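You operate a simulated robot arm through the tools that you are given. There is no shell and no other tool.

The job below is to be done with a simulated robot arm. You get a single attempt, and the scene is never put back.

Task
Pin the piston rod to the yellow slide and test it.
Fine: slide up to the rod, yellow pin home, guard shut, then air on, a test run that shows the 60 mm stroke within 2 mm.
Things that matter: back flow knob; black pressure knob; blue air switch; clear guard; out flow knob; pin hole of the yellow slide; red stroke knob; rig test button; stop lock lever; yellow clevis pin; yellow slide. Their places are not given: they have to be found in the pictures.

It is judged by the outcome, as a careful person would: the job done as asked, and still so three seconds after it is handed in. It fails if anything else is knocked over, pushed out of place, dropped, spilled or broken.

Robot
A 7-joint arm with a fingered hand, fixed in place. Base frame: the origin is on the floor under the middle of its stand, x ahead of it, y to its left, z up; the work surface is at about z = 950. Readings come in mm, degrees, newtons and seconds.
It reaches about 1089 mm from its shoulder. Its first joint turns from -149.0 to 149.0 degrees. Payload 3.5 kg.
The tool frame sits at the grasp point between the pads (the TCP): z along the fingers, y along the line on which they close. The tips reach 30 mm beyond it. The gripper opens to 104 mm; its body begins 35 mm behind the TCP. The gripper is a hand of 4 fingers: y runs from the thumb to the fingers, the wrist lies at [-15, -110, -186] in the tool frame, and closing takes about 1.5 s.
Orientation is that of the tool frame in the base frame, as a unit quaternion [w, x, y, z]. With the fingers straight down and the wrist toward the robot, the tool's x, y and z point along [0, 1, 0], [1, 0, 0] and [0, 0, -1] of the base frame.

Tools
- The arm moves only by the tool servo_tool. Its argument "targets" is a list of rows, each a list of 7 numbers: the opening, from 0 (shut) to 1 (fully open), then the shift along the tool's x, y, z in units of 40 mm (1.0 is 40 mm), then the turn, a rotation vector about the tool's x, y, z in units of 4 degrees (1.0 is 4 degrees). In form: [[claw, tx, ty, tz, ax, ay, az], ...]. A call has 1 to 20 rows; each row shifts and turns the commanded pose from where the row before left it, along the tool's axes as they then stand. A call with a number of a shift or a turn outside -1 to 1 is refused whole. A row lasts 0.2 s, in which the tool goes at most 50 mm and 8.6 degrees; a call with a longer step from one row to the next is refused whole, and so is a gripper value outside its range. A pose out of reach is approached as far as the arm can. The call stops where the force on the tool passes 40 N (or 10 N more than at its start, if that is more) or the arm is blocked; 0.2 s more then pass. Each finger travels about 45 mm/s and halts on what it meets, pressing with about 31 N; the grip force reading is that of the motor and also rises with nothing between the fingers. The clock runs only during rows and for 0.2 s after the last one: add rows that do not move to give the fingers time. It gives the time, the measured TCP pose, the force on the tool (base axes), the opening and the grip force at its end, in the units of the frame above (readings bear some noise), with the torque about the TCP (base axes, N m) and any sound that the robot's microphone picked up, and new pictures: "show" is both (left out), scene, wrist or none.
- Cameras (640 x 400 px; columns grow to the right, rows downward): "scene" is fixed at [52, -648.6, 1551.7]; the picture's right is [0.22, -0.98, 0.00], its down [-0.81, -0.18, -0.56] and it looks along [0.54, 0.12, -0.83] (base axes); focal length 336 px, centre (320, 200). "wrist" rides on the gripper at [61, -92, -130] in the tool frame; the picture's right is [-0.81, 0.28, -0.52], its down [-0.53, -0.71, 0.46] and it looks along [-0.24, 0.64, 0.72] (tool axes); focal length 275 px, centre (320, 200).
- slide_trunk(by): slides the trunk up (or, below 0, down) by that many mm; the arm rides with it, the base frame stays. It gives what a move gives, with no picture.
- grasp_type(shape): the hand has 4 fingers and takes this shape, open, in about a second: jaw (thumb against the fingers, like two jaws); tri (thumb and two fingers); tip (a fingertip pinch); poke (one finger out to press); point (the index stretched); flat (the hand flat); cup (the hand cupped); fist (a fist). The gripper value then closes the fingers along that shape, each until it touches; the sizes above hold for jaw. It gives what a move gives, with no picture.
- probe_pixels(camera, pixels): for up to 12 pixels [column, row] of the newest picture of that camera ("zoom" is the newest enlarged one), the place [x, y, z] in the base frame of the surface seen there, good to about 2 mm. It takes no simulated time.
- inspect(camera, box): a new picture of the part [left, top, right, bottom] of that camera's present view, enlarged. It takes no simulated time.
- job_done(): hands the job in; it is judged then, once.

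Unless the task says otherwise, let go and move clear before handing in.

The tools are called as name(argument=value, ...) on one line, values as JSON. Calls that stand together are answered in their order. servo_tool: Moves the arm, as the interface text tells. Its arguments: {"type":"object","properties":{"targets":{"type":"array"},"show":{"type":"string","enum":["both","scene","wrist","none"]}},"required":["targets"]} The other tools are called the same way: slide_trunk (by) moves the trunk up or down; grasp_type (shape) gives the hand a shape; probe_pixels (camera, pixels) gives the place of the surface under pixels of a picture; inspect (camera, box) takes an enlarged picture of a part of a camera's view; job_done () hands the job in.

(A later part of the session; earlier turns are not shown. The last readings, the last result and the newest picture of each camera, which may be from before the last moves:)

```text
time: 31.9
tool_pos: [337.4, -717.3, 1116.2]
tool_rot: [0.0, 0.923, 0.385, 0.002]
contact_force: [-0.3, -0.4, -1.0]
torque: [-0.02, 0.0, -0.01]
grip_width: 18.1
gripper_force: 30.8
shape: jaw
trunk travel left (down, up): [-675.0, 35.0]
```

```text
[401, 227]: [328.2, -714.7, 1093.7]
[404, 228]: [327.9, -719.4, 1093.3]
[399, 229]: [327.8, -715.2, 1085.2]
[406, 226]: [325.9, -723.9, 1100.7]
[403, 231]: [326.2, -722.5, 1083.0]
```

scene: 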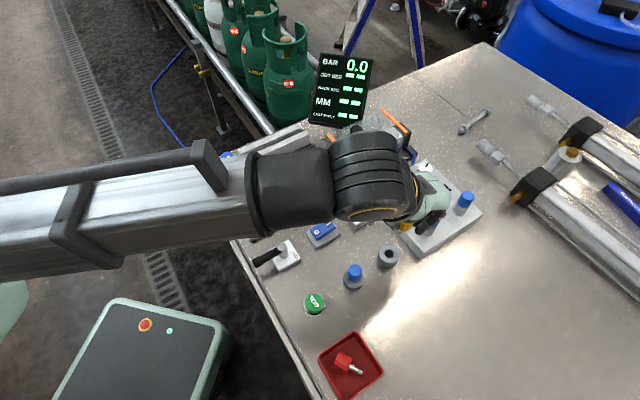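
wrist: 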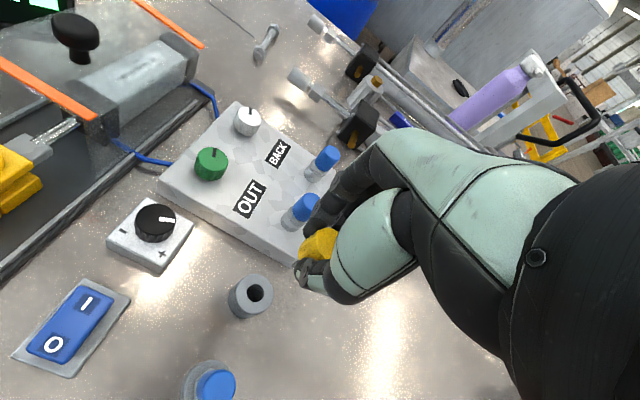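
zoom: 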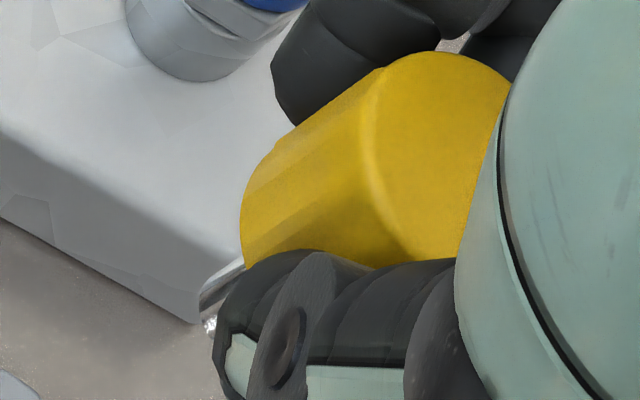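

The shank tip is roughly 13 mm or more below the cap, and the pin hangs close to the TCP axis. I'll raise a little and carry it over to above the slide's hole.

servo_tool(targets=[[0, 0, 0, -0.85, 0, 0, 0], [0, 0.55, -0.046, 0, 0, 0, 0], [0, 0.8, -0.067, 0, 0, 0, 0], [0, 0.8, -0.067, 0, 0, 0, 0], [0, 0.8, -0.067, 0, 0, 0, 0], [0, 0.8, -0.067, 0, 0, 0, 0], [0, 0.8, -0.067, 0, 0, 0, 0], [0, 0.6, -0.05, 0, 0, 0, 0], [0, 0.35, -0.03, 0, 0, 0, 0], [0, 0, 0, 0, 0, 0, 0]])

inspect(camera="wrist", box=[220, 180, 380, 340])

inspect(camera="scene", box=[270, 100, 370, 220])

```text
time: 34.1
tool_pos: [478.0, -547.5, 1150.0]
tool_rot: [0.001, 0.924, 0.383, 0.002]
contact_force: [-0.9, -1.5, -0.3]
torque: [-0.02, 0.03, 0.01]
grip_width: 18.0
gripper_force: 31.0
shape: jaw
trunk travel left (down, up): [-675.0, 35.0]
```

scene: 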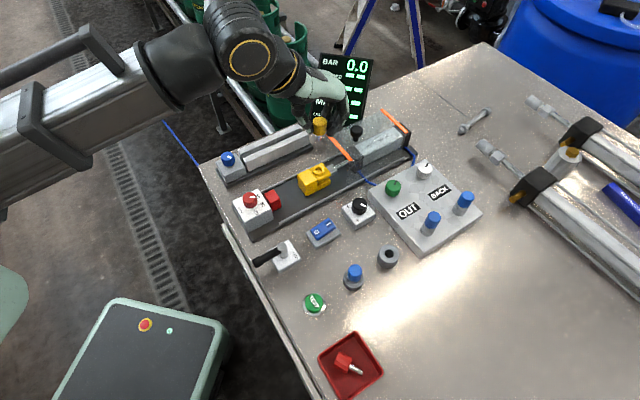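
wrist: 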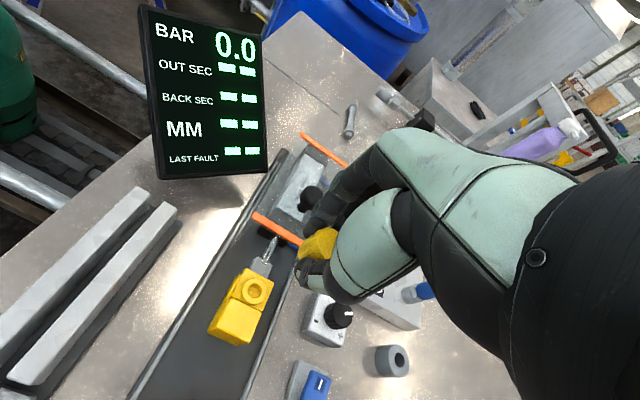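

```text
2.50 times, centred on (300, 260) of wrist
```

zoom: 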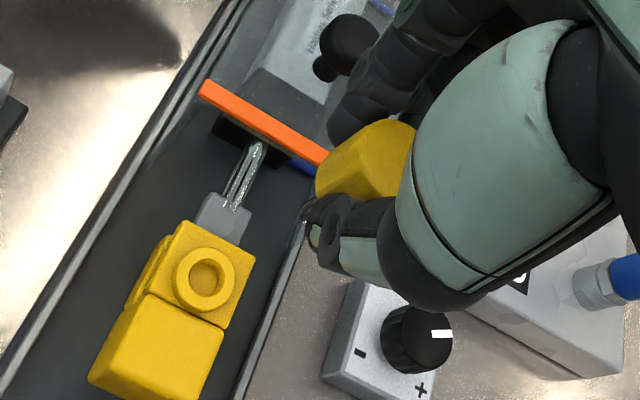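

```text
3.33 times, centred on (320, 160) of scene
```

zoom: 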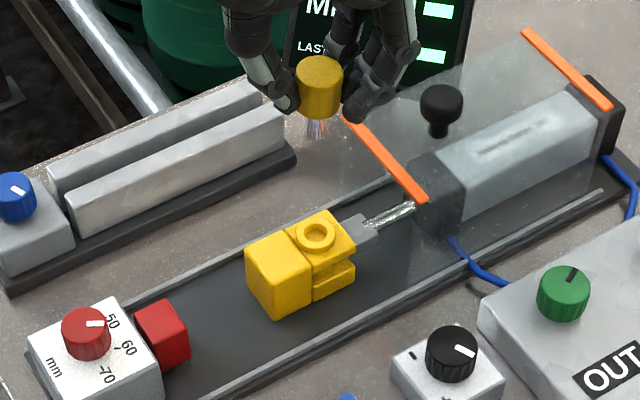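

The scene view now shows the pin hanging with its shank. I'll enlarge it and probe the cap and shank.

inspect(camera="scene", box=[300, 110, 340, 150])

```text
10.00 times, centred on (320, 130) of scene
```

zoom: 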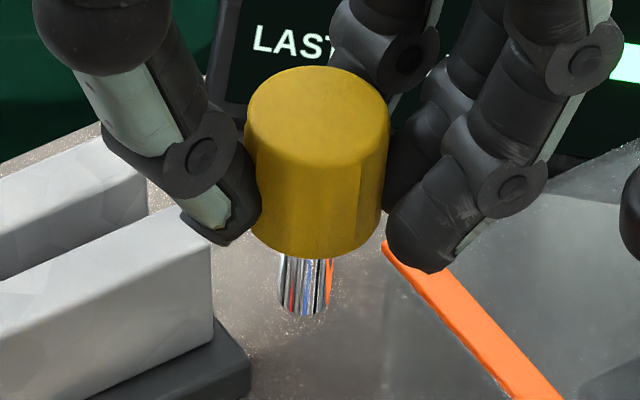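

The shank seems slightly offset to the left of the cap centre, perhaps a small tilt. I'll probe several points to quantify it.

probe_pixels(camera="zoom", pixels=[[303, 268], [303, 305], [285, 285], [322, 285], [316, 120], [316, 185], [316, 240], [255, 180], [380, 180], [316, 75], [255, 235], [378, 235]])

inspect(camera="wrist", box=[285, 215, 335, 275])

```text
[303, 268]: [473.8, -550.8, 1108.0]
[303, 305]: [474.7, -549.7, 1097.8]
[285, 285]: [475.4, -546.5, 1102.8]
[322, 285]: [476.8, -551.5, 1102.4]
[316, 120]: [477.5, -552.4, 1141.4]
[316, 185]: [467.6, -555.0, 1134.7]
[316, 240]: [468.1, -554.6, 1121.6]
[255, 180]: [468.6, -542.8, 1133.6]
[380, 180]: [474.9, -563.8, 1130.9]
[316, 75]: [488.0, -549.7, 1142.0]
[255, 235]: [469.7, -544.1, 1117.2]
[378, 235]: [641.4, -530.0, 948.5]
```

```text
6.67 times, centred on (310, 245) of wrist
```

zoom: 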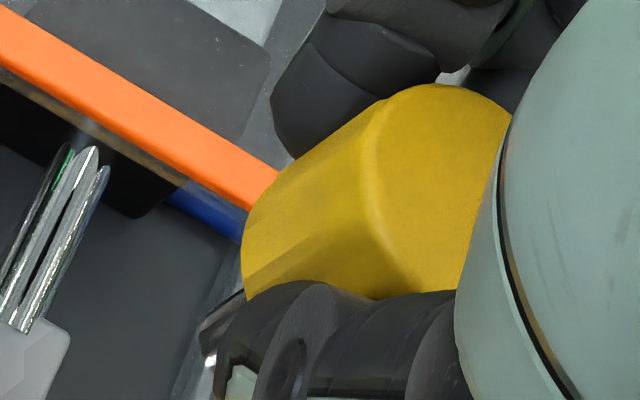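

The pin appears to lean about 5°, bottom toward +y. I'll take a higher zoom to measure the lean exactly.

inspect(camera="scene", box=[308, 114, 332, 144])

```text
13.33 times, centred on (320, 129) of scene
```

zoom: 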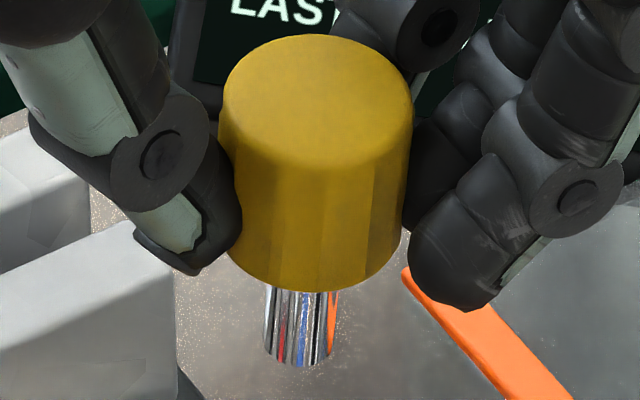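

The cap's axis looks vertical, but the shank seems offset. It's chrome and reflects, so I'll zoom in further on the shank edges.

inspect(camera="scene", box=[312, 132, 328, 142])

```text
16.00 times, centred on (320, 137) of scene
```

zoom: 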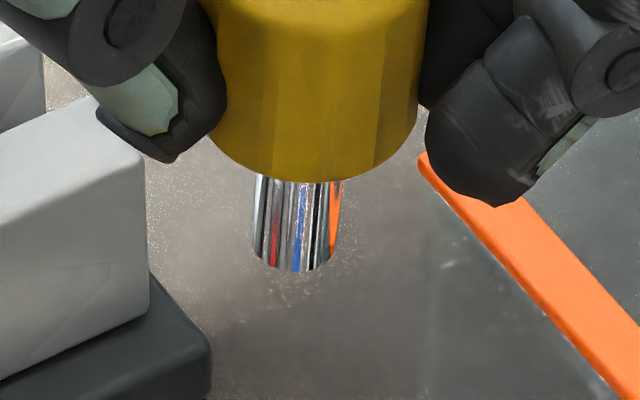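

The pin leans about 3°, bottom toward +y. I'll counter-tilt the hand by 3°, correct the offset and come down to just above the ring, then check again.

servo_tool(targets=[[0, 0, 0, 0, -0.64, -0.4, 0], [0, 0.08, -0.016, 0, 0, 0, 0], [0, 0.021, -0.033, 0.75, 0, 0, 0], [0, 0.021, -0.033, 0.75, 0, 0, 0], [0, 0, 0, 0, 0, 0, 0]])

inspect(camera="scene", box=[303, 135, 335, 175])

inspect(camera="wrist", box=[230, 200, 350, 320])

```text
time: 35.3
tool_pos: [481.1, -543.1, 1090.2]
tool_rot: [0.027, 0.923, 0.384, -0.003]
contact_force: [-0.1, -0.2, -0.7]
torque: [-0.02, 0.0, -0.01]
grip_width: 18.1
gripper_force: 30.9
shape: jaw
trunk travel left (down, up): [-675.0, 35.0]
```

scene: 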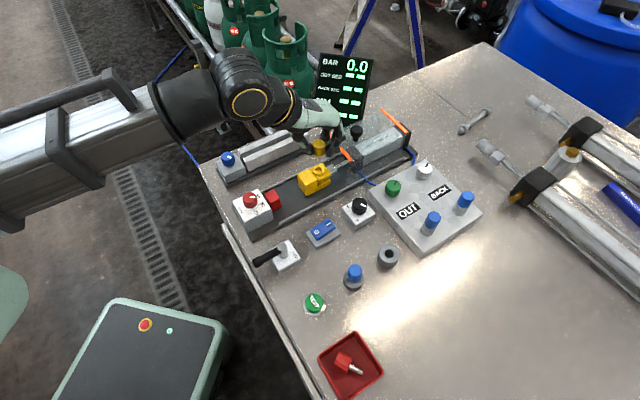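
wrist: 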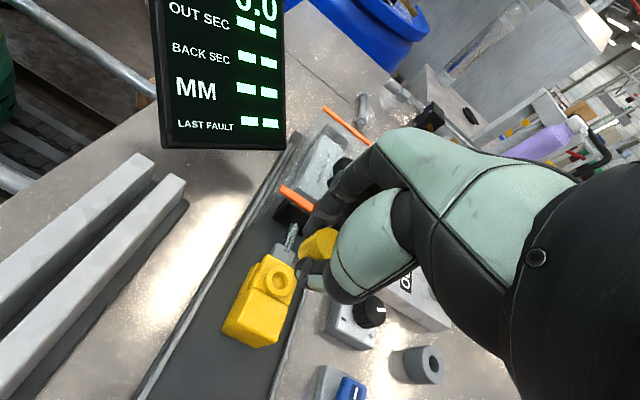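

```text
10.00 times, centred on (319, 155) of scene
```

zoom: 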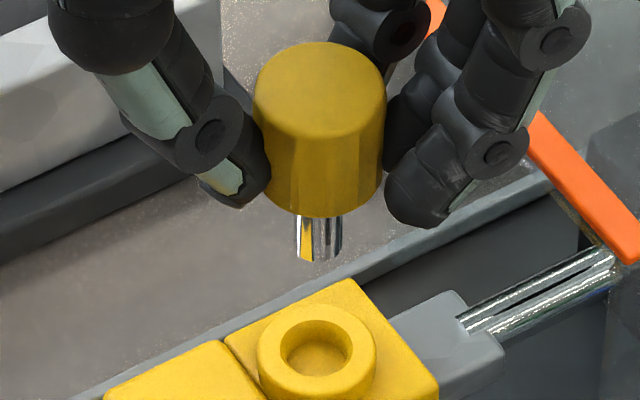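

```text
3.33 times, centred on (290, 260) of wrist
```

zoom: 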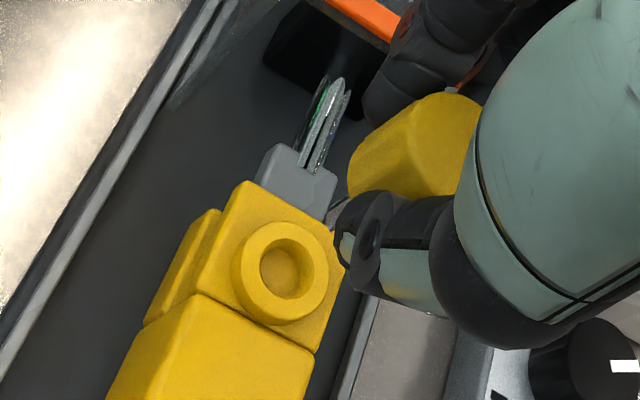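

The tilt is corrected: cap and shank now line up at column 320 in the zoom, with the ring centre at about 317. I'll go down another 20 mm and measure again.

servo_tool(targets=[[0, 0.008, -0.012, 0.27, 0, 0, 0], [0, 0.007, -0.011, 0.25, 0, 0, 0], [0, 0, 0, 0, 0, 0, 0]], show="scene")

inspect(camera="scene", box=[307, 150, 331, 180])

```text
time: 36.1
tool_pos: [480.1, -544.1, 1070.2]
tool_rot: [0.027, 0.923, 0.383, -0.003]
contact_force: [0.2, -0.2, -0.7]
torque: [0.0, 0.01, 0.02]
grip_width: 18.0
gripper_force: 31.0
shape: jaw
trunk travel left (down, up): [-675.0, 35.0]
```

scene: 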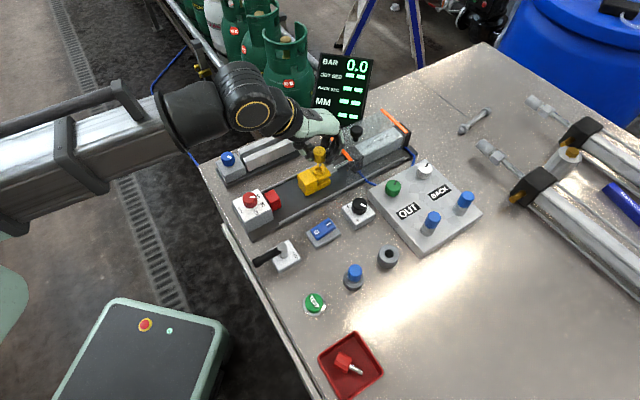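

```text
13.33 times, centred on (319, 165) of scene
```

zoom: 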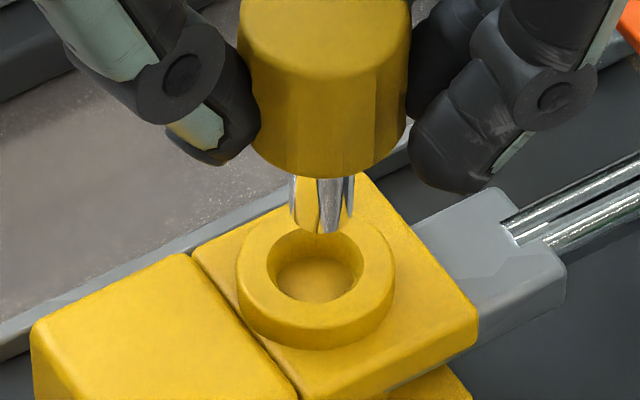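

The shank (about 8.6 mm) is well smaller than the hole (about 12.5 mm). I'll probe the shank's lower end and the ring to compute the remaining offset.

probe_pixels(camera="zoom", pixels=[[322, 228], [322, 205], [300, 212], [345, 210], [316, 222], [252, 265], [380, 265], [316, 318], [280, 225], [370, 240], [325, 30], [325, 130]])

```text
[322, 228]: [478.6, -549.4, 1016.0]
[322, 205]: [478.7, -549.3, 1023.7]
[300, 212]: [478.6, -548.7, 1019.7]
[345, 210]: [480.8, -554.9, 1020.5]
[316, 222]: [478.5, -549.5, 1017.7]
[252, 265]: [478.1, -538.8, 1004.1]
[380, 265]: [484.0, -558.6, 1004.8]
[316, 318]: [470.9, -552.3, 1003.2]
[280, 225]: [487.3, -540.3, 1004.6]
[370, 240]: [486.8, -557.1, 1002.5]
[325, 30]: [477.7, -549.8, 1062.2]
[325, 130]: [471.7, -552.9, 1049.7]
```

I'll shift by about (-1.9, +0.9) mm and lower to just above the ring mouth for a final look.

servo_tool(targets=[[0, -0.0175, -0.05, 0, 0, 0, 0], [0, 0.005, -0.007, 0.15, 0, 0, 0], [0, 0, 0, 0, 0, 0, 0]], show="scene")

inspect(camera="scene", box=[307, 150, 331, 180])

```text
time: 36.9
tool_pos: [479.6, -544.9, 1063.7]
tool_rot: [0.027, 0.923, 0.384, -0.003]
contact_force: [-0.3, 0.4, 0.0]
torque: [0.0, -0.01, 0.04]
grip_width: 18.0
gripper_force: 31.1
shape: jaw
trunk travel left (down, up): [-675.0, 35.0]
```

scene: 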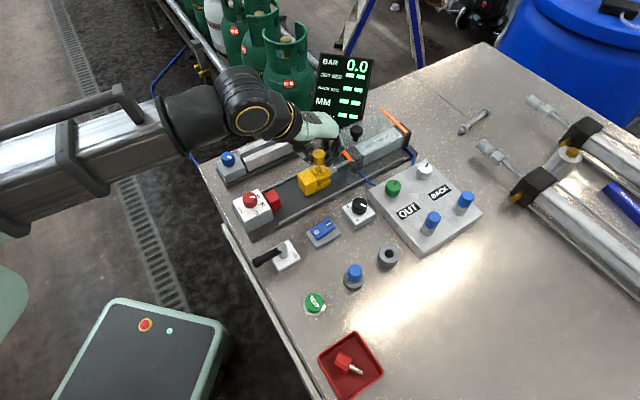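

```text
13.33 times, centred on (319, 165) of scene
```

zoom: 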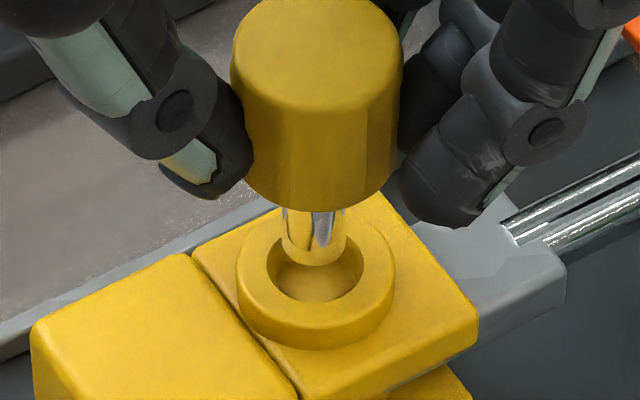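

Laterally it is centred (314 vs 314.5), but in depth the shank is about 1.5 mm too far forward. I'll correct that and lower in gentle steps.

servo_tool(targets=[[0, -0.034, -0.022, 0, 0, 0, 0], [0, 0.003, -0.005, 0.1, 0, 0, 0], [0, 0.003, -0.005, 0.1, 0, 0, 0], [0, 0.003, -0.005, 0.1, 0, 0, 0], [0, 0, 0, 0, 0, 0, 0]], show="scene")

inspect(camera="scene", box=[307, 150, 331, 180])

```text
time: 38.1
tool_pos: [477.7, -545.3, 1049.9]
tool_rot: [0.026, 0.923, 0.384, -0.003]
contact_force: [-0.2, -0.3, -0.1]
torque: [-0.01, 0.02, -0.01]
grip_width: 17.6
gripper_force: 31.0
shape: jaw
trunk travel left (down, up): [-675.0, 35.0]
```

scene: 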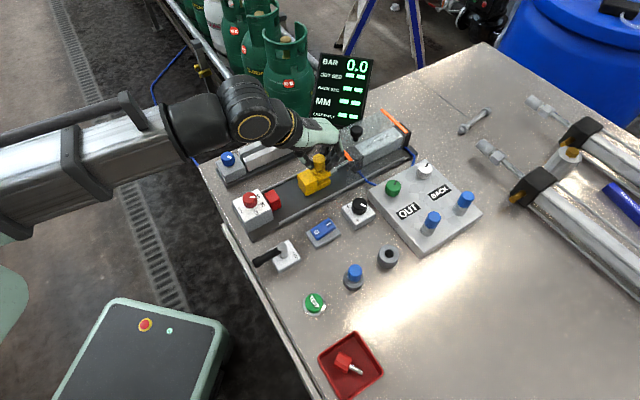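

```text
13.33 times, centred on (319, 165) of scene
```

zoom: 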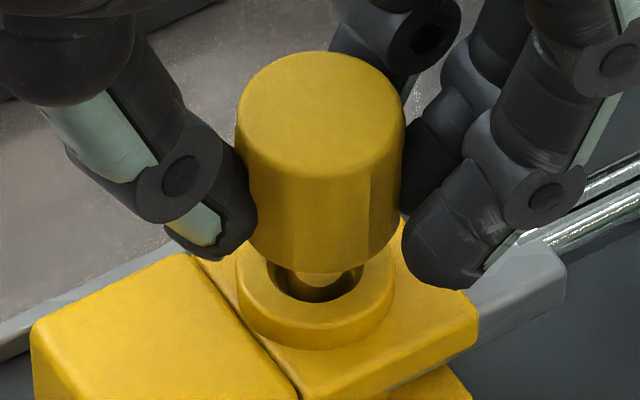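

The shank is in the hole with no force. I'll keep lowering until the cap seats on the ring.

servo_tool(targets=[[0, 0.003, -0.005, 0.1, 0, 0, 0], [0, 0.003, -0.004, 0.08, 0, 0, 0], [0, 0.002, -0.003, 0.06, 0, 0, 0], [0, 0, 0, 0, 0, 0, 0]], show="scene")

inspect(camera="scene", box=[307, 150, 331, 180])

```text
time: 39.1
tool_pos: [477.6, -543.5, 1041.6]
tool_rot: [0.028, 0.923, 0.384, -0.002]
contact_force: [-0.2, -0.5, 3.1]
torque: [0.0, -0.01, -0.02]
grip_width: 18.0
gripper_force: 31.3
shape: jaw
trunk travel left (down, up): [-675.0, 35.0]
```

scene: 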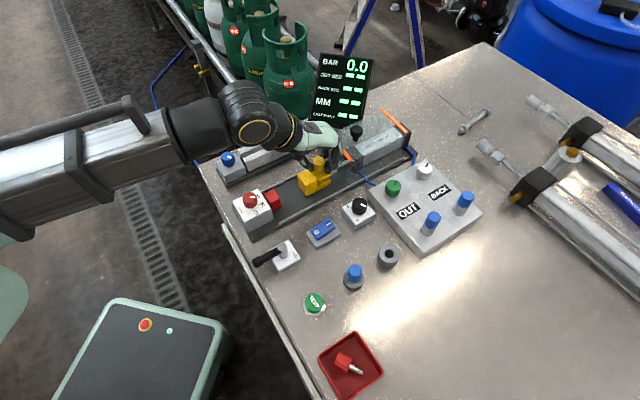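

```text
13.33 times, centred on (319, 165) of scene
```

zoom: 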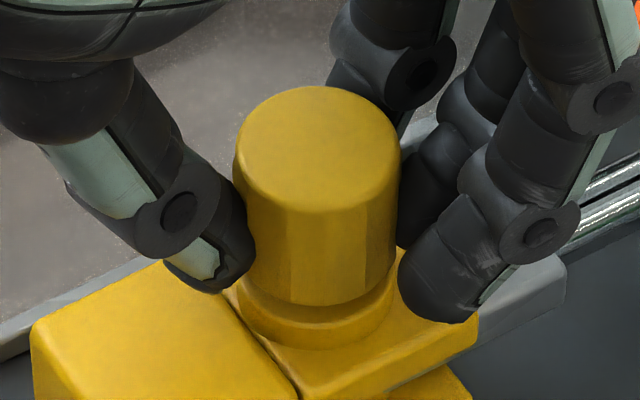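

There is slight contact (3 N), and a small gap seems to remain under the cap. I'll press down a few mm more.

servo_tool(targets=[[0, 0.001, -0.002, 0.04, 0, 0, 0], [0, 0.001, -0.002, 0.04, 0, 0, 0], [0, 0, 0, 0, 0, 0, 0]], show="scene")

inspect(camera="scene", box=[307, 150, 331, 180])

```text
time: 39.9
tool_pos: [478.7, -543.7, 1037.5]
tool_rot: [0.027, 0.923, 0.384, -0.002]
contact_force: [-0.5, 0.2, 2.4]
torque: [-0.04, 0.02, 0.0]
grip_width: 17.8
gripper_force: 31.1
shape: jaw
trunk travel left (down, up): [-675.0, 35.0]
```

scene: 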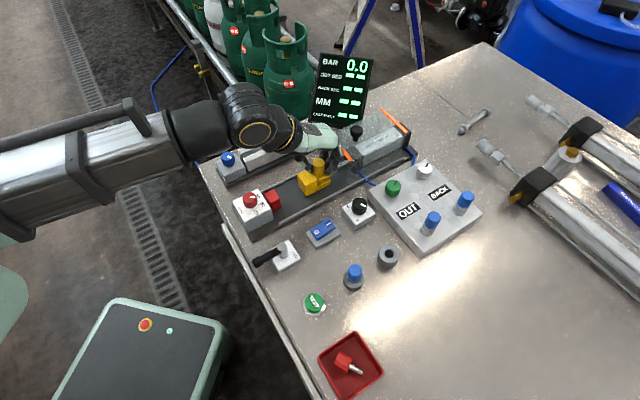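

```text
13.33 times, centred on (319, 165) of scene
```

zoom: 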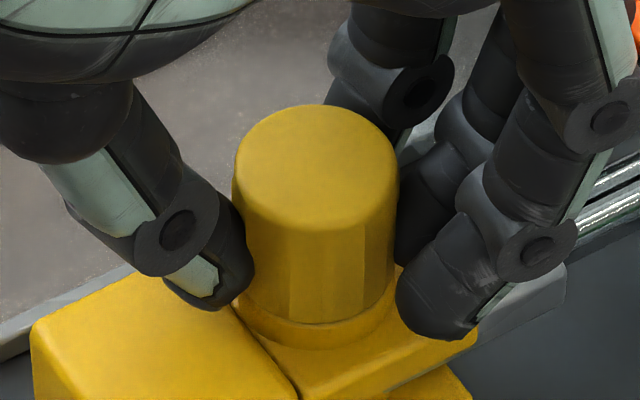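

It's still sliding down easily. I'll continue in 1.5 mm steps until it seats.

servo_tool(targets=[[0, 0.001, -0.002, 0.04, 0, 0, 0], [0, 0.001, -0.002, 0.04, 0, 0, 0], [0, 0.001, -0.002, 0.04, 0, 0, 0], [0, 0, 0, 0, 0, 0, 0]], show="scene")

inspect(camera="scene", box=[307, 150, 331, 180])

```text
time: 40.9
tool_pos: [477.4, -543.0, 1035.5]
tool_rot: [0.028, 0.923, 0.384, -0.001]
contact_force: [1.2, 1.2, 27.5]
torque: [-0.2, -0.14, 0.01]
grip_width: 19.9
gripper_force: 31.4
shape: jaw
trunk travel left (down, up): [-675.0, 35.0]
```

scene: 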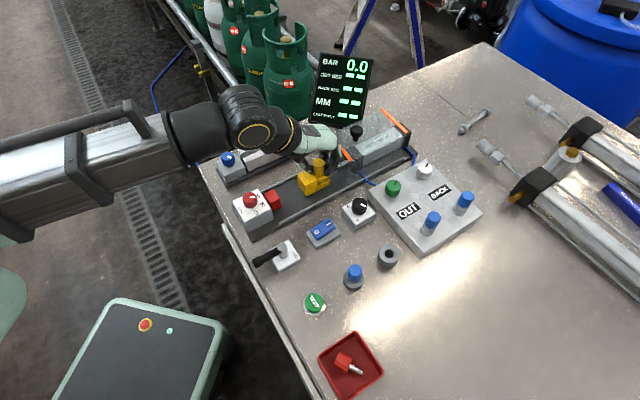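

```text
13.33 times, centred on (319, 165) of scene
```

zoom: 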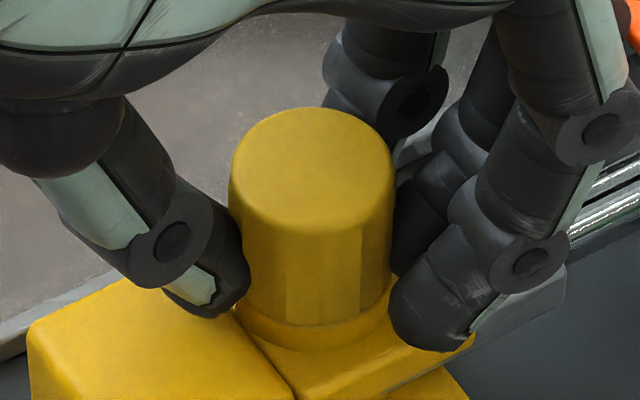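

The force rose to 27 N and the cap stopped, so it seems seated. I'll probe the cap top and the cap/ring interface.

probe_pixels(camera="zoom", pixels=[[312, 155], [312, 120], [312, 190], [300, 300], [300, 318], [300, 330], [300, 345], [350, 310], [280, 335], [330, 360], [100, 330]])

inspect(camera="wrist", box=[250, 180, 370, 300])

```text
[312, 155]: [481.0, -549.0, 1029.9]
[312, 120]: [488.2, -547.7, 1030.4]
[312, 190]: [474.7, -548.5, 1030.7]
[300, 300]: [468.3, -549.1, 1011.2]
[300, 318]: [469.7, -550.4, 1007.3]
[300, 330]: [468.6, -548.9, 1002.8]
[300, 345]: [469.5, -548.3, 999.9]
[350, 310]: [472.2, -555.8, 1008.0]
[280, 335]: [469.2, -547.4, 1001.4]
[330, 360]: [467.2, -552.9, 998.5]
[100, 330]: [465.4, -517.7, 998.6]
```

```text
3.33 times, centred on (310, 240) of wrist
```

zoom: 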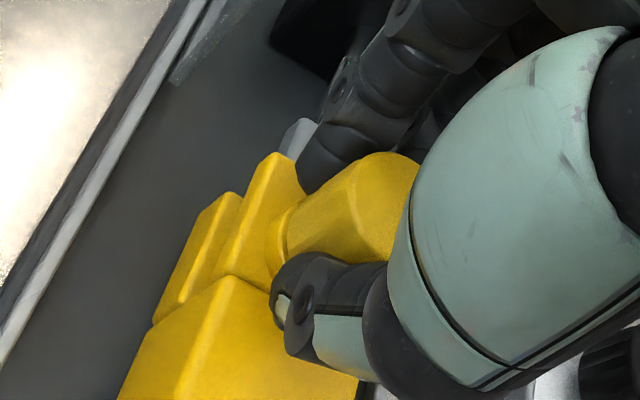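

The cap top is at z≈1030 and the cap bottom at about 1005, which is level with the ring top, so the pin is home. I'll open the hand slowly and then rise.

servo_tool(targets=[[0.2, 0, 0, 0, 0, 0, 0], [0.35, 0, 0, 0, 0, 0, 0], [0.45, 0, 0, 0, 0, 0, 0], [0.45, 0, 0, 0, 0, 0, 0], [0.45, 0, 0, 0, 0, 0, 0]])

inspect(camera="scene", box=[300, 145, 340, 185])

```text
time: 42.1
tool_pos: [476.6, -542.8, 1033.4]
tool_rot: [0.027, 0.923, 0.384, -0.002]
contact_force: [-10.1, 11.6, 8.6]
torque: [-0.28, -0.23, -0.22]
grip_width: 42.2
gripper_force: 0.0
shape: jaw
trunk travel left (down, up): [-675.0, 35.0]
```

scene: 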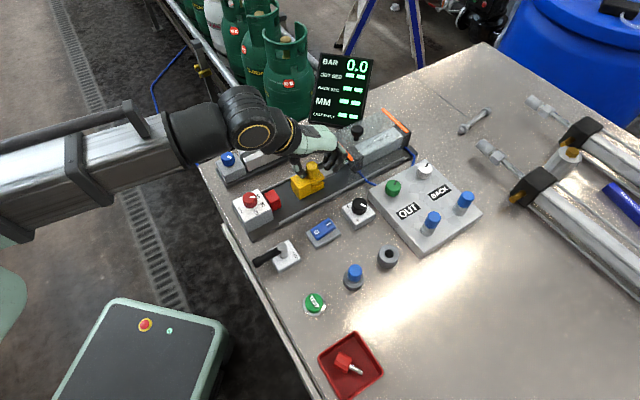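
wrist: 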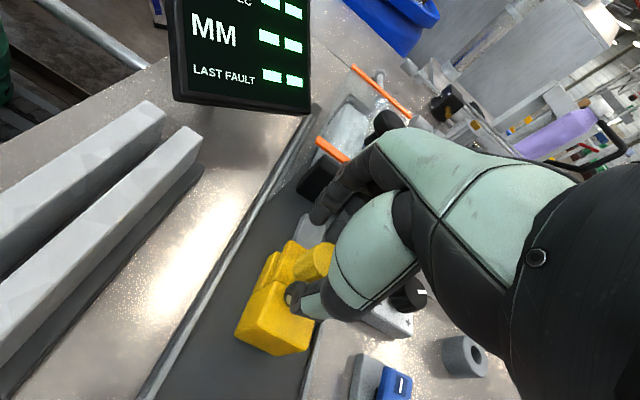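

```text
10.00 times, centred on (320, 165) of scene
```

zoom: 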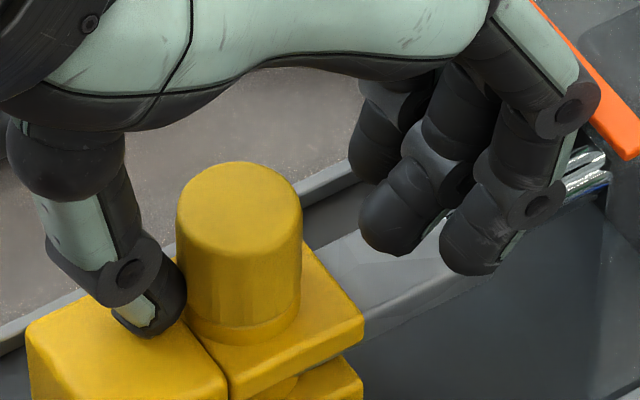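

Opening the hand dragged the slide back a little: the thumb tip was pressing on the block top. I'll lift 2 mm to release it, re-centre the hand on the pin, then rise clear and look.

servo_tool(targets=[[0.45, 0, 0, -0.05, 0, 0, 0], [0.45, 0, 0, -0.05, 0, 0, 0], [0.45, 0, -0.1, 0, 0, 0, 0], [0.45, 0, 0, 0, 0, 0, 0]])

inspect(camera="scene", box=[290, 135, 350, 195])

```text
time: 43.1
tool_pos: [474.7, -541.7, 1036.5]
tool_rot: [0.027, 0.923, 0.384, -0.002]
contact_force: [-2.2, 1.8, 0.1]
torque: [-0.02, -0.02, -0.07]
grip_width: 45.3
gripper_force: 0.0
shape: jaw
trunk travel left (down, up): [-675.0, 35.0]
```

scene: 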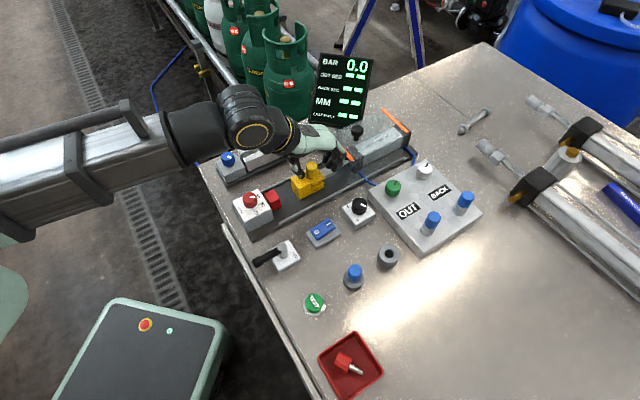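
wrist: 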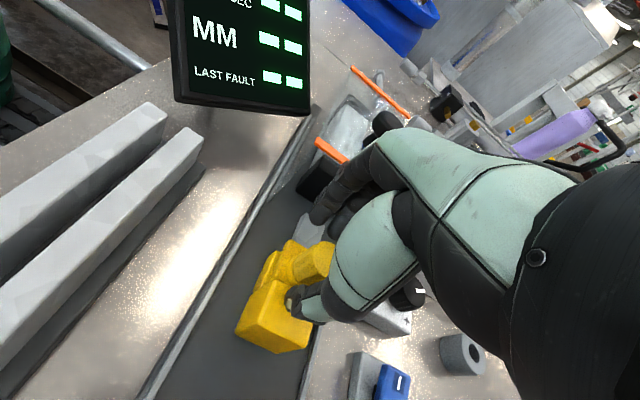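

```text
6.67 times, centred on (320, 165) of scene
```

zoom: 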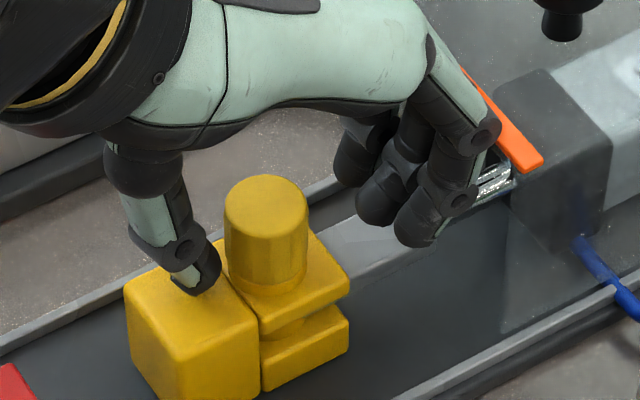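

The contact force is nearly gone. I'll lift straight up clear of the pin and check.

servo_tool(targets=[[0.45, 0, -0.05, 0, 0, 0, 0], [0.45, 0, 0, -0.2, 0, 0, 0], [0.45, 0, 0, -0.5, 0, 0, 0], [0.45, 0, 0, -0.8, 0, 0, 0], [0.45, 0, 0, -0.8, 0, 0, 0], [0.45, 0, -0.5, -0.5, 0, 0, 0], [0.45, 0, -0.9, 0, 0, 0, 0], [0.45, 0, -0.5, 0, 0, 0, 0], [0.45, 0, 0, 0, 0, 0, 0]])

inspect(camera="scene", box=[280, 130, 370, 200])

inspect(camera="wrist", box=[220, 140, 380, 300])

```text
time: 45.1
tool_pos: [417.2, -479.6, 1144.1]
tool_rot: [0.027, 0.923, 0.383, -0.002]
contact_force: [0.8, 0.8, -0.2]
torque: [0.02, -0.01, 0.01]
grip_width: 46.9
gripper_force: 0.0
shape: jaw
trunk travel left (down, up): [-675.0, 35.0]
```

scene: 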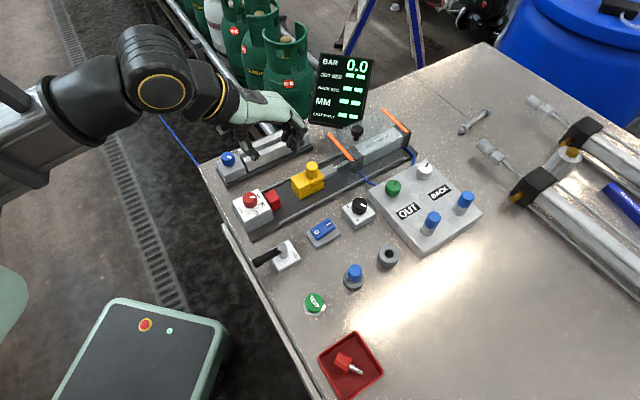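
wrist: 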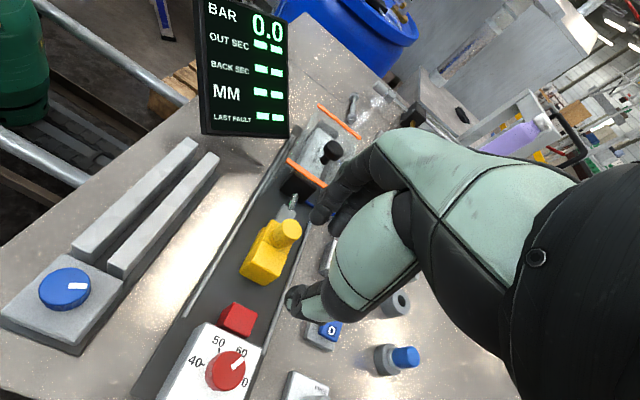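

```text
5.71 times, centred on (325, 165) of scene
```

zoom: 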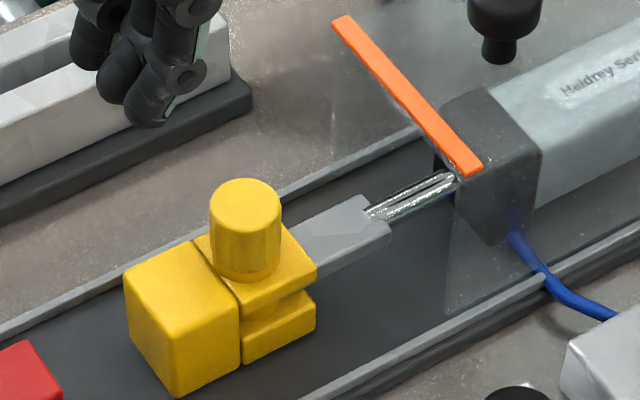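

```text
2.50 times, centred on (300, 220) of wrist
```

zoom: 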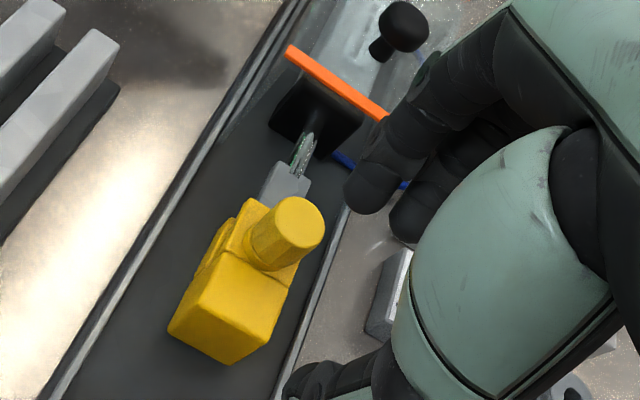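

The slide has moved back about 17 mm relative to the rod, so the pin isn't through the tongue yet. I'll probe the slide, cap, ring and tongue to understand the heights.

inspect(camera="scene", box=[295, 155, 345, 195])

probe_pixels(camera="scene", pixels=[[311.5, 166], [311.5, 163.5], [311.5, 168.5], [311.5, 176], [311.5, 178.5], [311.5, 180.5], [323.8, 177.8], [318, 170], [332.9, 165.3], [336.8, 171], [330, 170], [291, 178]])

```text
10.00 times, centred on (320, 175) of scene
```

zoom: 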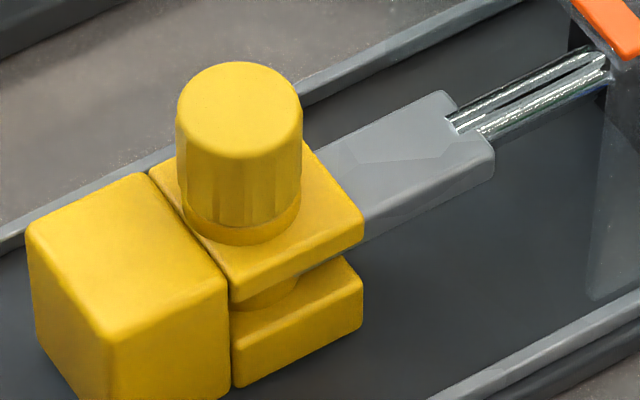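

```text
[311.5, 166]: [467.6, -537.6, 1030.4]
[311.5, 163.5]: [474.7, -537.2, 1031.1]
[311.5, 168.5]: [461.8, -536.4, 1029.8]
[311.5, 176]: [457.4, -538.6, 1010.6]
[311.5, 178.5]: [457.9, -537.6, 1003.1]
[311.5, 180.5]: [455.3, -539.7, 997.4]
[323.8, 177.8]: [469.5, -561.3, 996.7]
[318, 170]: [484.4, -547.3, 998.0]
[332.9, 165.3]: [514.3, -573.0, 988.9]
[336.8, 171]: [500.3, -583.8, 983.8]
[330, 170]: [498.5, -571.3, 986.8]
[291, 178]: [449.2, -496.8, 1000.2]
```

The cap is seated on the ring, but the slide was dragged back 18 mm by the thumb, so the pin is now just in front of the tongue. I'll square the hand again, take the poke shape, and gently push the slide up to see whether it still goes home with the pin in place.

servo_tool(targets=[[0.45, 0, 0, 0, 0.64, 0.4, 0], [0.45, -0.35, 0.14, 0, 0, 0, 0], [0.45, 0, 0, 0, 0, 0, 0]], show="none")

grasp_type(shape="poke")

servo_tool(targets=[[1, 0, 0, 0.8, 0, 0, 0], [1, 0, 0, 0.8, 0, 0, 0], [1, 0, 0, 0.7, 0, 0, 0], [1, 0, 0, 0, 0, 0, 0]])

inspect(camera="scene", box=[260, 140, 340, 220])

inspect(camera="wrist", box=[250, 190, 350, 290])

```text
time: 45.9
tool_pos: [412.6, -494.4, 1145.6]
tool_rot: [0.001, 0.923, 0.384, 0.002]
contact_force: [-0.1, -1.1, -0.4]
torque: [0.03, 0.05, -0.01]
grip_width: 46.9
gripper_force: 0.1
shape: jaw
trunk travel left (down, up): [-675.0, 35.0]
```

```text
time: 46.8
tool_pos: [412.3, -495.9, 1144.2]
tool_rot: [0.001, 0.923, 0.384, 0.003]
contact_force: [0.3, -0.5, 0.1]
torque: [-0.01, 0.01, 0.01]
grip_width: 0.0
gripper_force: 0.1
shape: poke
trunk travel left (down, up): [-675.0, 35.0]
```

```text
time: 47.8
tool_pos: [411.3, -493.6, 1053.7]
tool_rot: [0.002, 0.923, 0.385, 0.002]
contact_force: [-0.6, -0.8, -0.1]
torque: [0.01, -0.02, -0.01]
grip_width: 0.0
gripper_force: 0.0
shape: poke
trunk travel left (down, up): [-675.0, 35.0]
```

scene: 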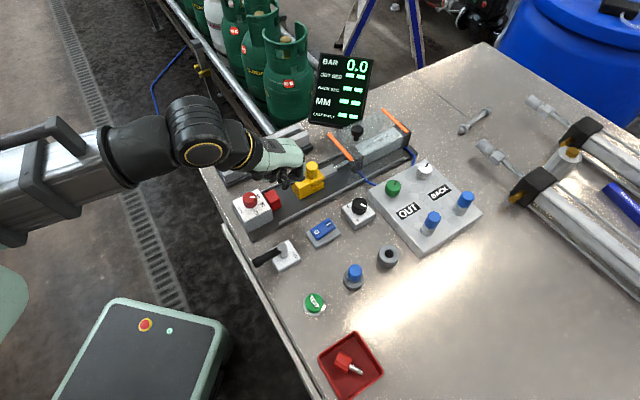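
wrist: 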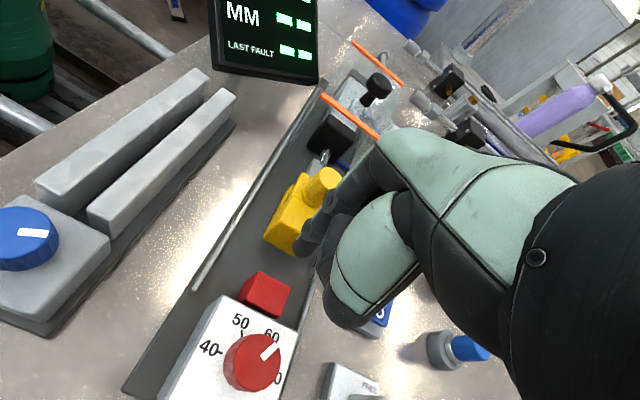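

```text
5.00 times, centred on (300, 180) of scene
```

zoom: 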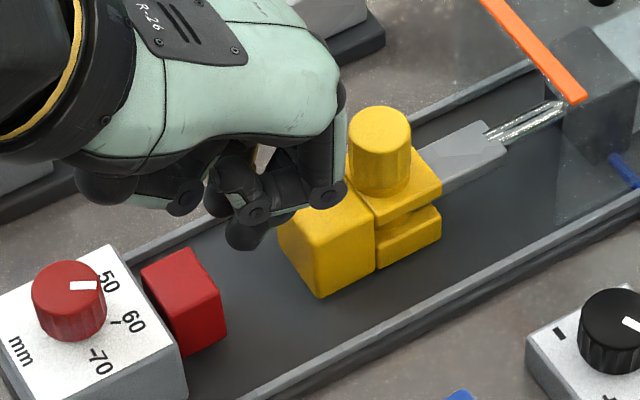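

```text
4.00 times, centred on (300, 240) of wrist
```

zoom: 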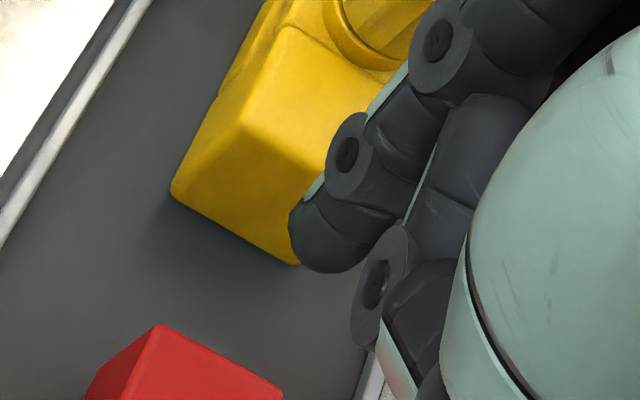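

I'm hovering behind the slide. I'll probe the index finger's knuckles to be sure they will clear the pin cap while pushing.

probe_pixels(camera="wrist", pixels=[[328, 201], [323, 203], [307, 228], [315, 218], [296, 249], [300, 256], [335, 190], [345, 180], [326, 172], [318, 183]])

probe_pixels(camera="scene", pixels=[[301, 177], [302, 173], [303, 165], [303, 158], [285, 188], [287, 182], [291, 181]])

```text
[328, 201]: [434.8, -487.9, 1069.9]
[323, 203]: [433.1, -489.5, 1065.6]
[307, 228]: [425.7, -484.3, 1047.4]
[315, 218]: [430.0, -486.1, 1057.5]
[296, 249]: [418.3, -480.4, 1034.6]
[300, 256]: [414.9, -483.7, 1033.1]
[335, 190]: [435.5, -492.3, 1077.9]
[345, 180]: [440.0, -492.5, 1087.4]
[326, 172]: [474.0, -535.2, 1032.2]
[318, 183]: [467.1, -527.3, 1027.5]
```

```text
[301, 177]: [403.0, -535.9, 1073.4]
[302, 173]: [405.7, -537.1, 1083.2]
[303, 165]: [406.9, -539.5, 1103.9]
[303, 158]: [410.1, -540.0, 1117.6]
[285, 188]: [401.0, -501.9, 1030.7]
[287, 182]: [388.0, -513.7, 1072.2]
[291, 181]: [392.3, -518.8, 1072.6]
```

The knuckles will stay well short of the cap. I'll lower the finger behind the slide and push gently.

servo_tool(targets=[[1, 0, 0, 0.4, 0, 0, 0], [1, 0, 0, 0.35, 0, 0, 0], [1, 0, 0, 0.3, 0, 0, 0], [1, 0, 0, 0, 0, 0, 0]], show="none")

inspect(camera="scene", box=[260, 140, 340, 220])

```text
time: 48.8
tool_pos: [410.0, -494.7, 1009.9]
tool_rot: [0.001, 0.923, 0.385, 0.003]
contact_force: [0.7, 0.5, -0.5]
torque: [0.01, 0.01, 0.01]
grip_width: 0.2
gripper_force: 0.0
shape: poke
trunk travel left (down, up): [-675.0, 35.0]
```

```text
5.00 times, centred on (300, 180) of scene
```

zoom: 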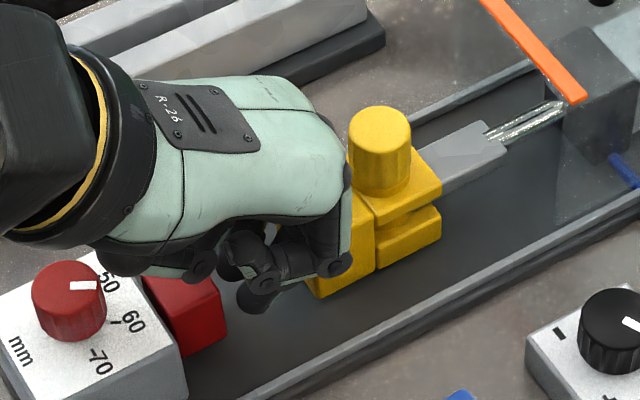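

No contact yet. I'll push along +u in 2–3 mm rows and check the force and position.

servo_tool(targets=[[1, 0, 0.08, 0, 0, 0, 0], [1, 0, 0.08, 0, 0, 0, 0], [1, 0, 0.06, 0, 0, 0, 0], [1, 0, 0.06, 0, 0, 0, 0], [1, 0, 0.06, 0, 0, 0, 0], [1, 0, 0, 0, 0, 0, 0]], show="none")

inspect(camera="scene", box=[260, 140, 340, 220])

```text
time: 50.2
tool_pos: [420.8, -504.7, 1010.7]
tool_rot: [0.001, 0.923, 0.384, 0.002]
contact_force: [-1.1, 0.6, 0.3]
torque: [-0.03, 0.0, -0.03]
grip_width: 0.0
gripper_force: 0.0
shape: poke
trunk travel left (down, up): [-675.0, 35.0]
```

```text
5.00 times, centred on (300, 180) of scene
```

zoom: 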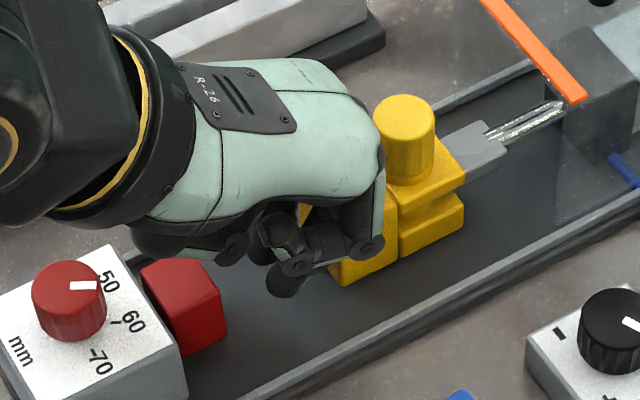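

The slide is moving with the pin in it, with only about 1 N. I'll check that the cap is still seated, then continue.

probe_pixels(camera="zoom", pixels=[[405, 118], [405, 105], [405, 130], [405, 170], [405, 184], [463, 178], [400, 200]])

servo_tool(targets=[[1, 0, 0.06, 0, 0, 0, 0], [1, 0, 0.06, 0, 0, 0, 0], [1, 0, 0.06, 0, 0, 0, 0], [1, 0, 0, 0, 0, 0, 0]], show="none")

inspect(camera="scene", box=[260, 140, 340, 220])

```text
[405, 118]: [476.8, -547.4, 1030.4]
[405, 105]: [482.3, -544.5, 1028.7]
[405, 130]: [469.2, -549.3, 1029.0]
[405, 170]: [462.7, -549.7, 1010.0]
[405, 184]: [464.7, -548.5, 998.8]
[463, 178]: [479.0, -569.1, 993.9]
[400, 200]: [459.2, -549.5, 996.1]
```

```text
time: 51.2
tool_pos: [426.4, -510.2, 1010.0]
tool_rot: [0.001, 0.923, 0.384, 0.002]
contact_force: [-2.0, 0.8, 0.7]
torque: [-0.01, 0.0, -0.07]
grip_width: 0.0
gripper_force: 0.0
shape: poke
trunk travel left (down, up): [-675.0, 35.0]
```

```text
5.00 times, centred on (300, 180) of scene
```

zoom: 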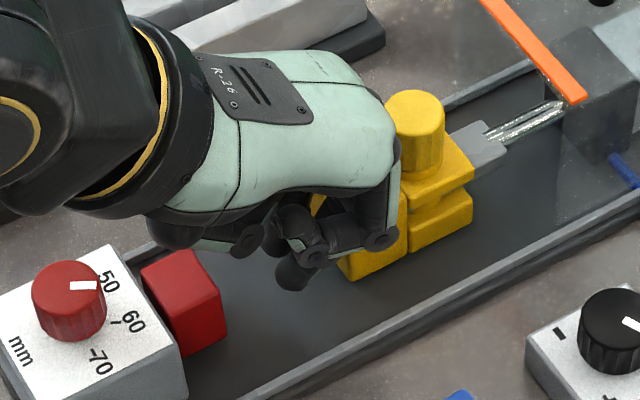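

The slide is nearly up. I'll push the last few mm until it resists.

servo_tool(targets=[[1, 0, 0.05, 0, 0, 0, 0], [1, 0, 0.05, 0, 0, 0, 0], [1, 0, 0.05, 0, 0, 0, 0], [1, 0, 0.05, 0, 0, 0, 0], [1, 0, 0, 0, 0, 0, 0]], show="none")

inspect(camera="scene", box=[260, 140, 340, 220])

```text
time: 52.4
tool_pos: [432.2, -515.0, 1010.1]
tool_rot: [0.002, 0.923, 0.384, 0.002]
contact_force: [-4.3, 4.0, 4.0]
torque: [-0.06, 0.02, -0.04]
grip_width: 0.1
gripper_force: 0.0
shape: poke
trunk travel left (down, up): [-675.0, 35.0]
```

```text
5.00 times, centred on (300, 180) of scene
```

zoom: 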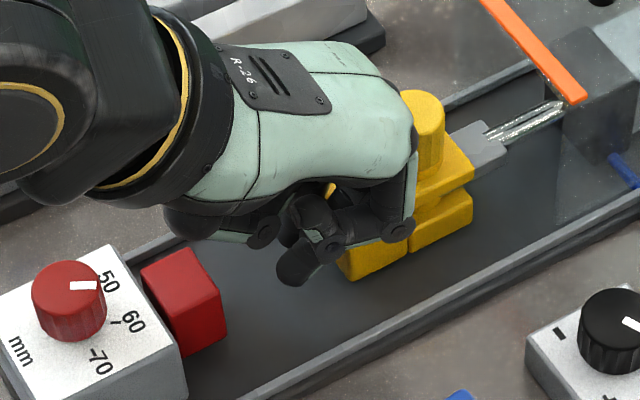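

The slide is up against the rod again, with the pin in it. I'll back off, lift clear, and check the pin height and slide position.

servo_tool(targets=[[1, 0, -0.2, 0, 0, 0, 0], [1, 0, -0.2, -0.2, 0, 0, 0], [1, 0, 0, -0.8, 0, 0, 0], [1, 0, 0, -1, 0, 0, 0], [1, 0, -0.7, -0.8, 0, 0, 0], [1, 0, -0.5, 0, 0, 0, 0], [1, 0, 0, 0, 0, 0, 0]])

inspect(camera="scene", box=[295, 150, 345, 190])

probe_pixels(camera="zoom", pixels=[[310, 110], [425, 190], [310, 200], [310, 215], [310, 85], [310, 135], [210, 190], [500, 165]])

```text
time: 54.0
tool_pos: [385.3, -469.2, 1123.3]
tool_rot: [0.001, 0.923, 0.385, 0.002]
contact_force: [0.6, 0.0, 0.5]
torque: [-0.01, 0.0, -0.02]
grip_width: 0.2
gripper_force: 0.1
shape: poke
trunk travel left (down, up): [-675.0, 35.0]
```

scene: 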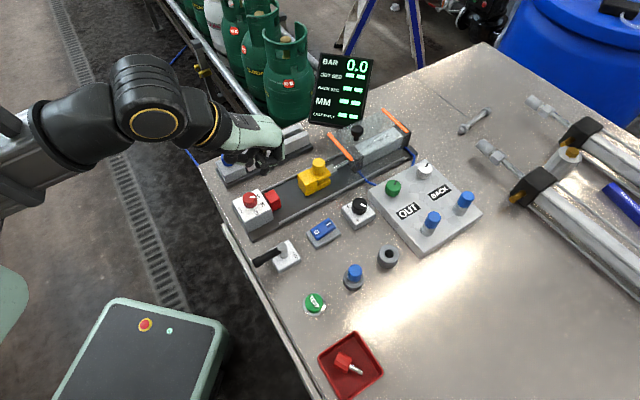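
wrist: 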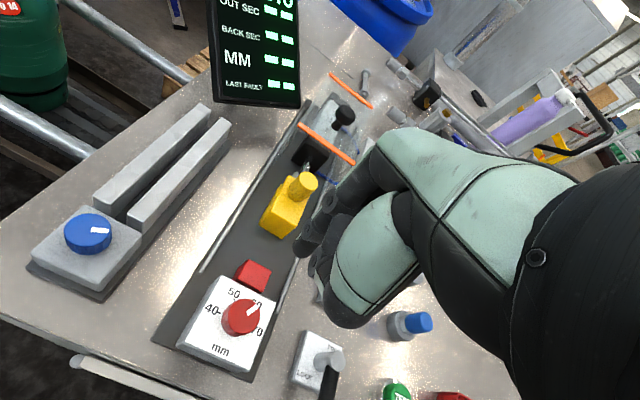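

```text
10.00 times, centred on (320, 170) of scene
```

zoom: 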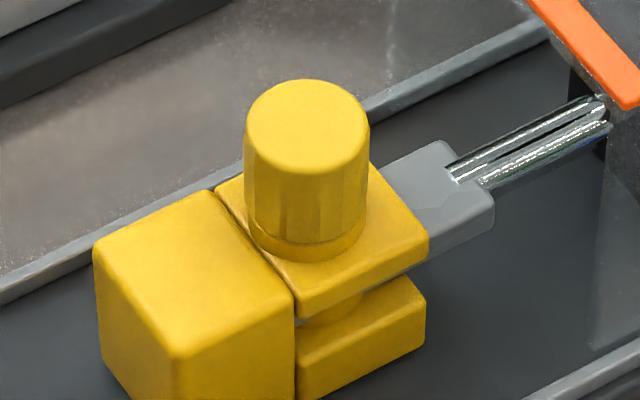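

```text
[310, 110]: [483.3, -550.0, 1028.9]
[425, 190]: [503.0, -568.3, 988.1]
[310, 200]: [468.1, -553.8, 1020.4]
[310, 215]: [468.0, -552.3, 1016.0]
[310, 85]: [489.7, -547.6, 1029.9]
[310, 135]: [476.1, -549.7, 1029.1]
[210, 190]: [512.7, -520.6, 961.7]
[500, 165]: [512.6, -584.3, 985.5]
```

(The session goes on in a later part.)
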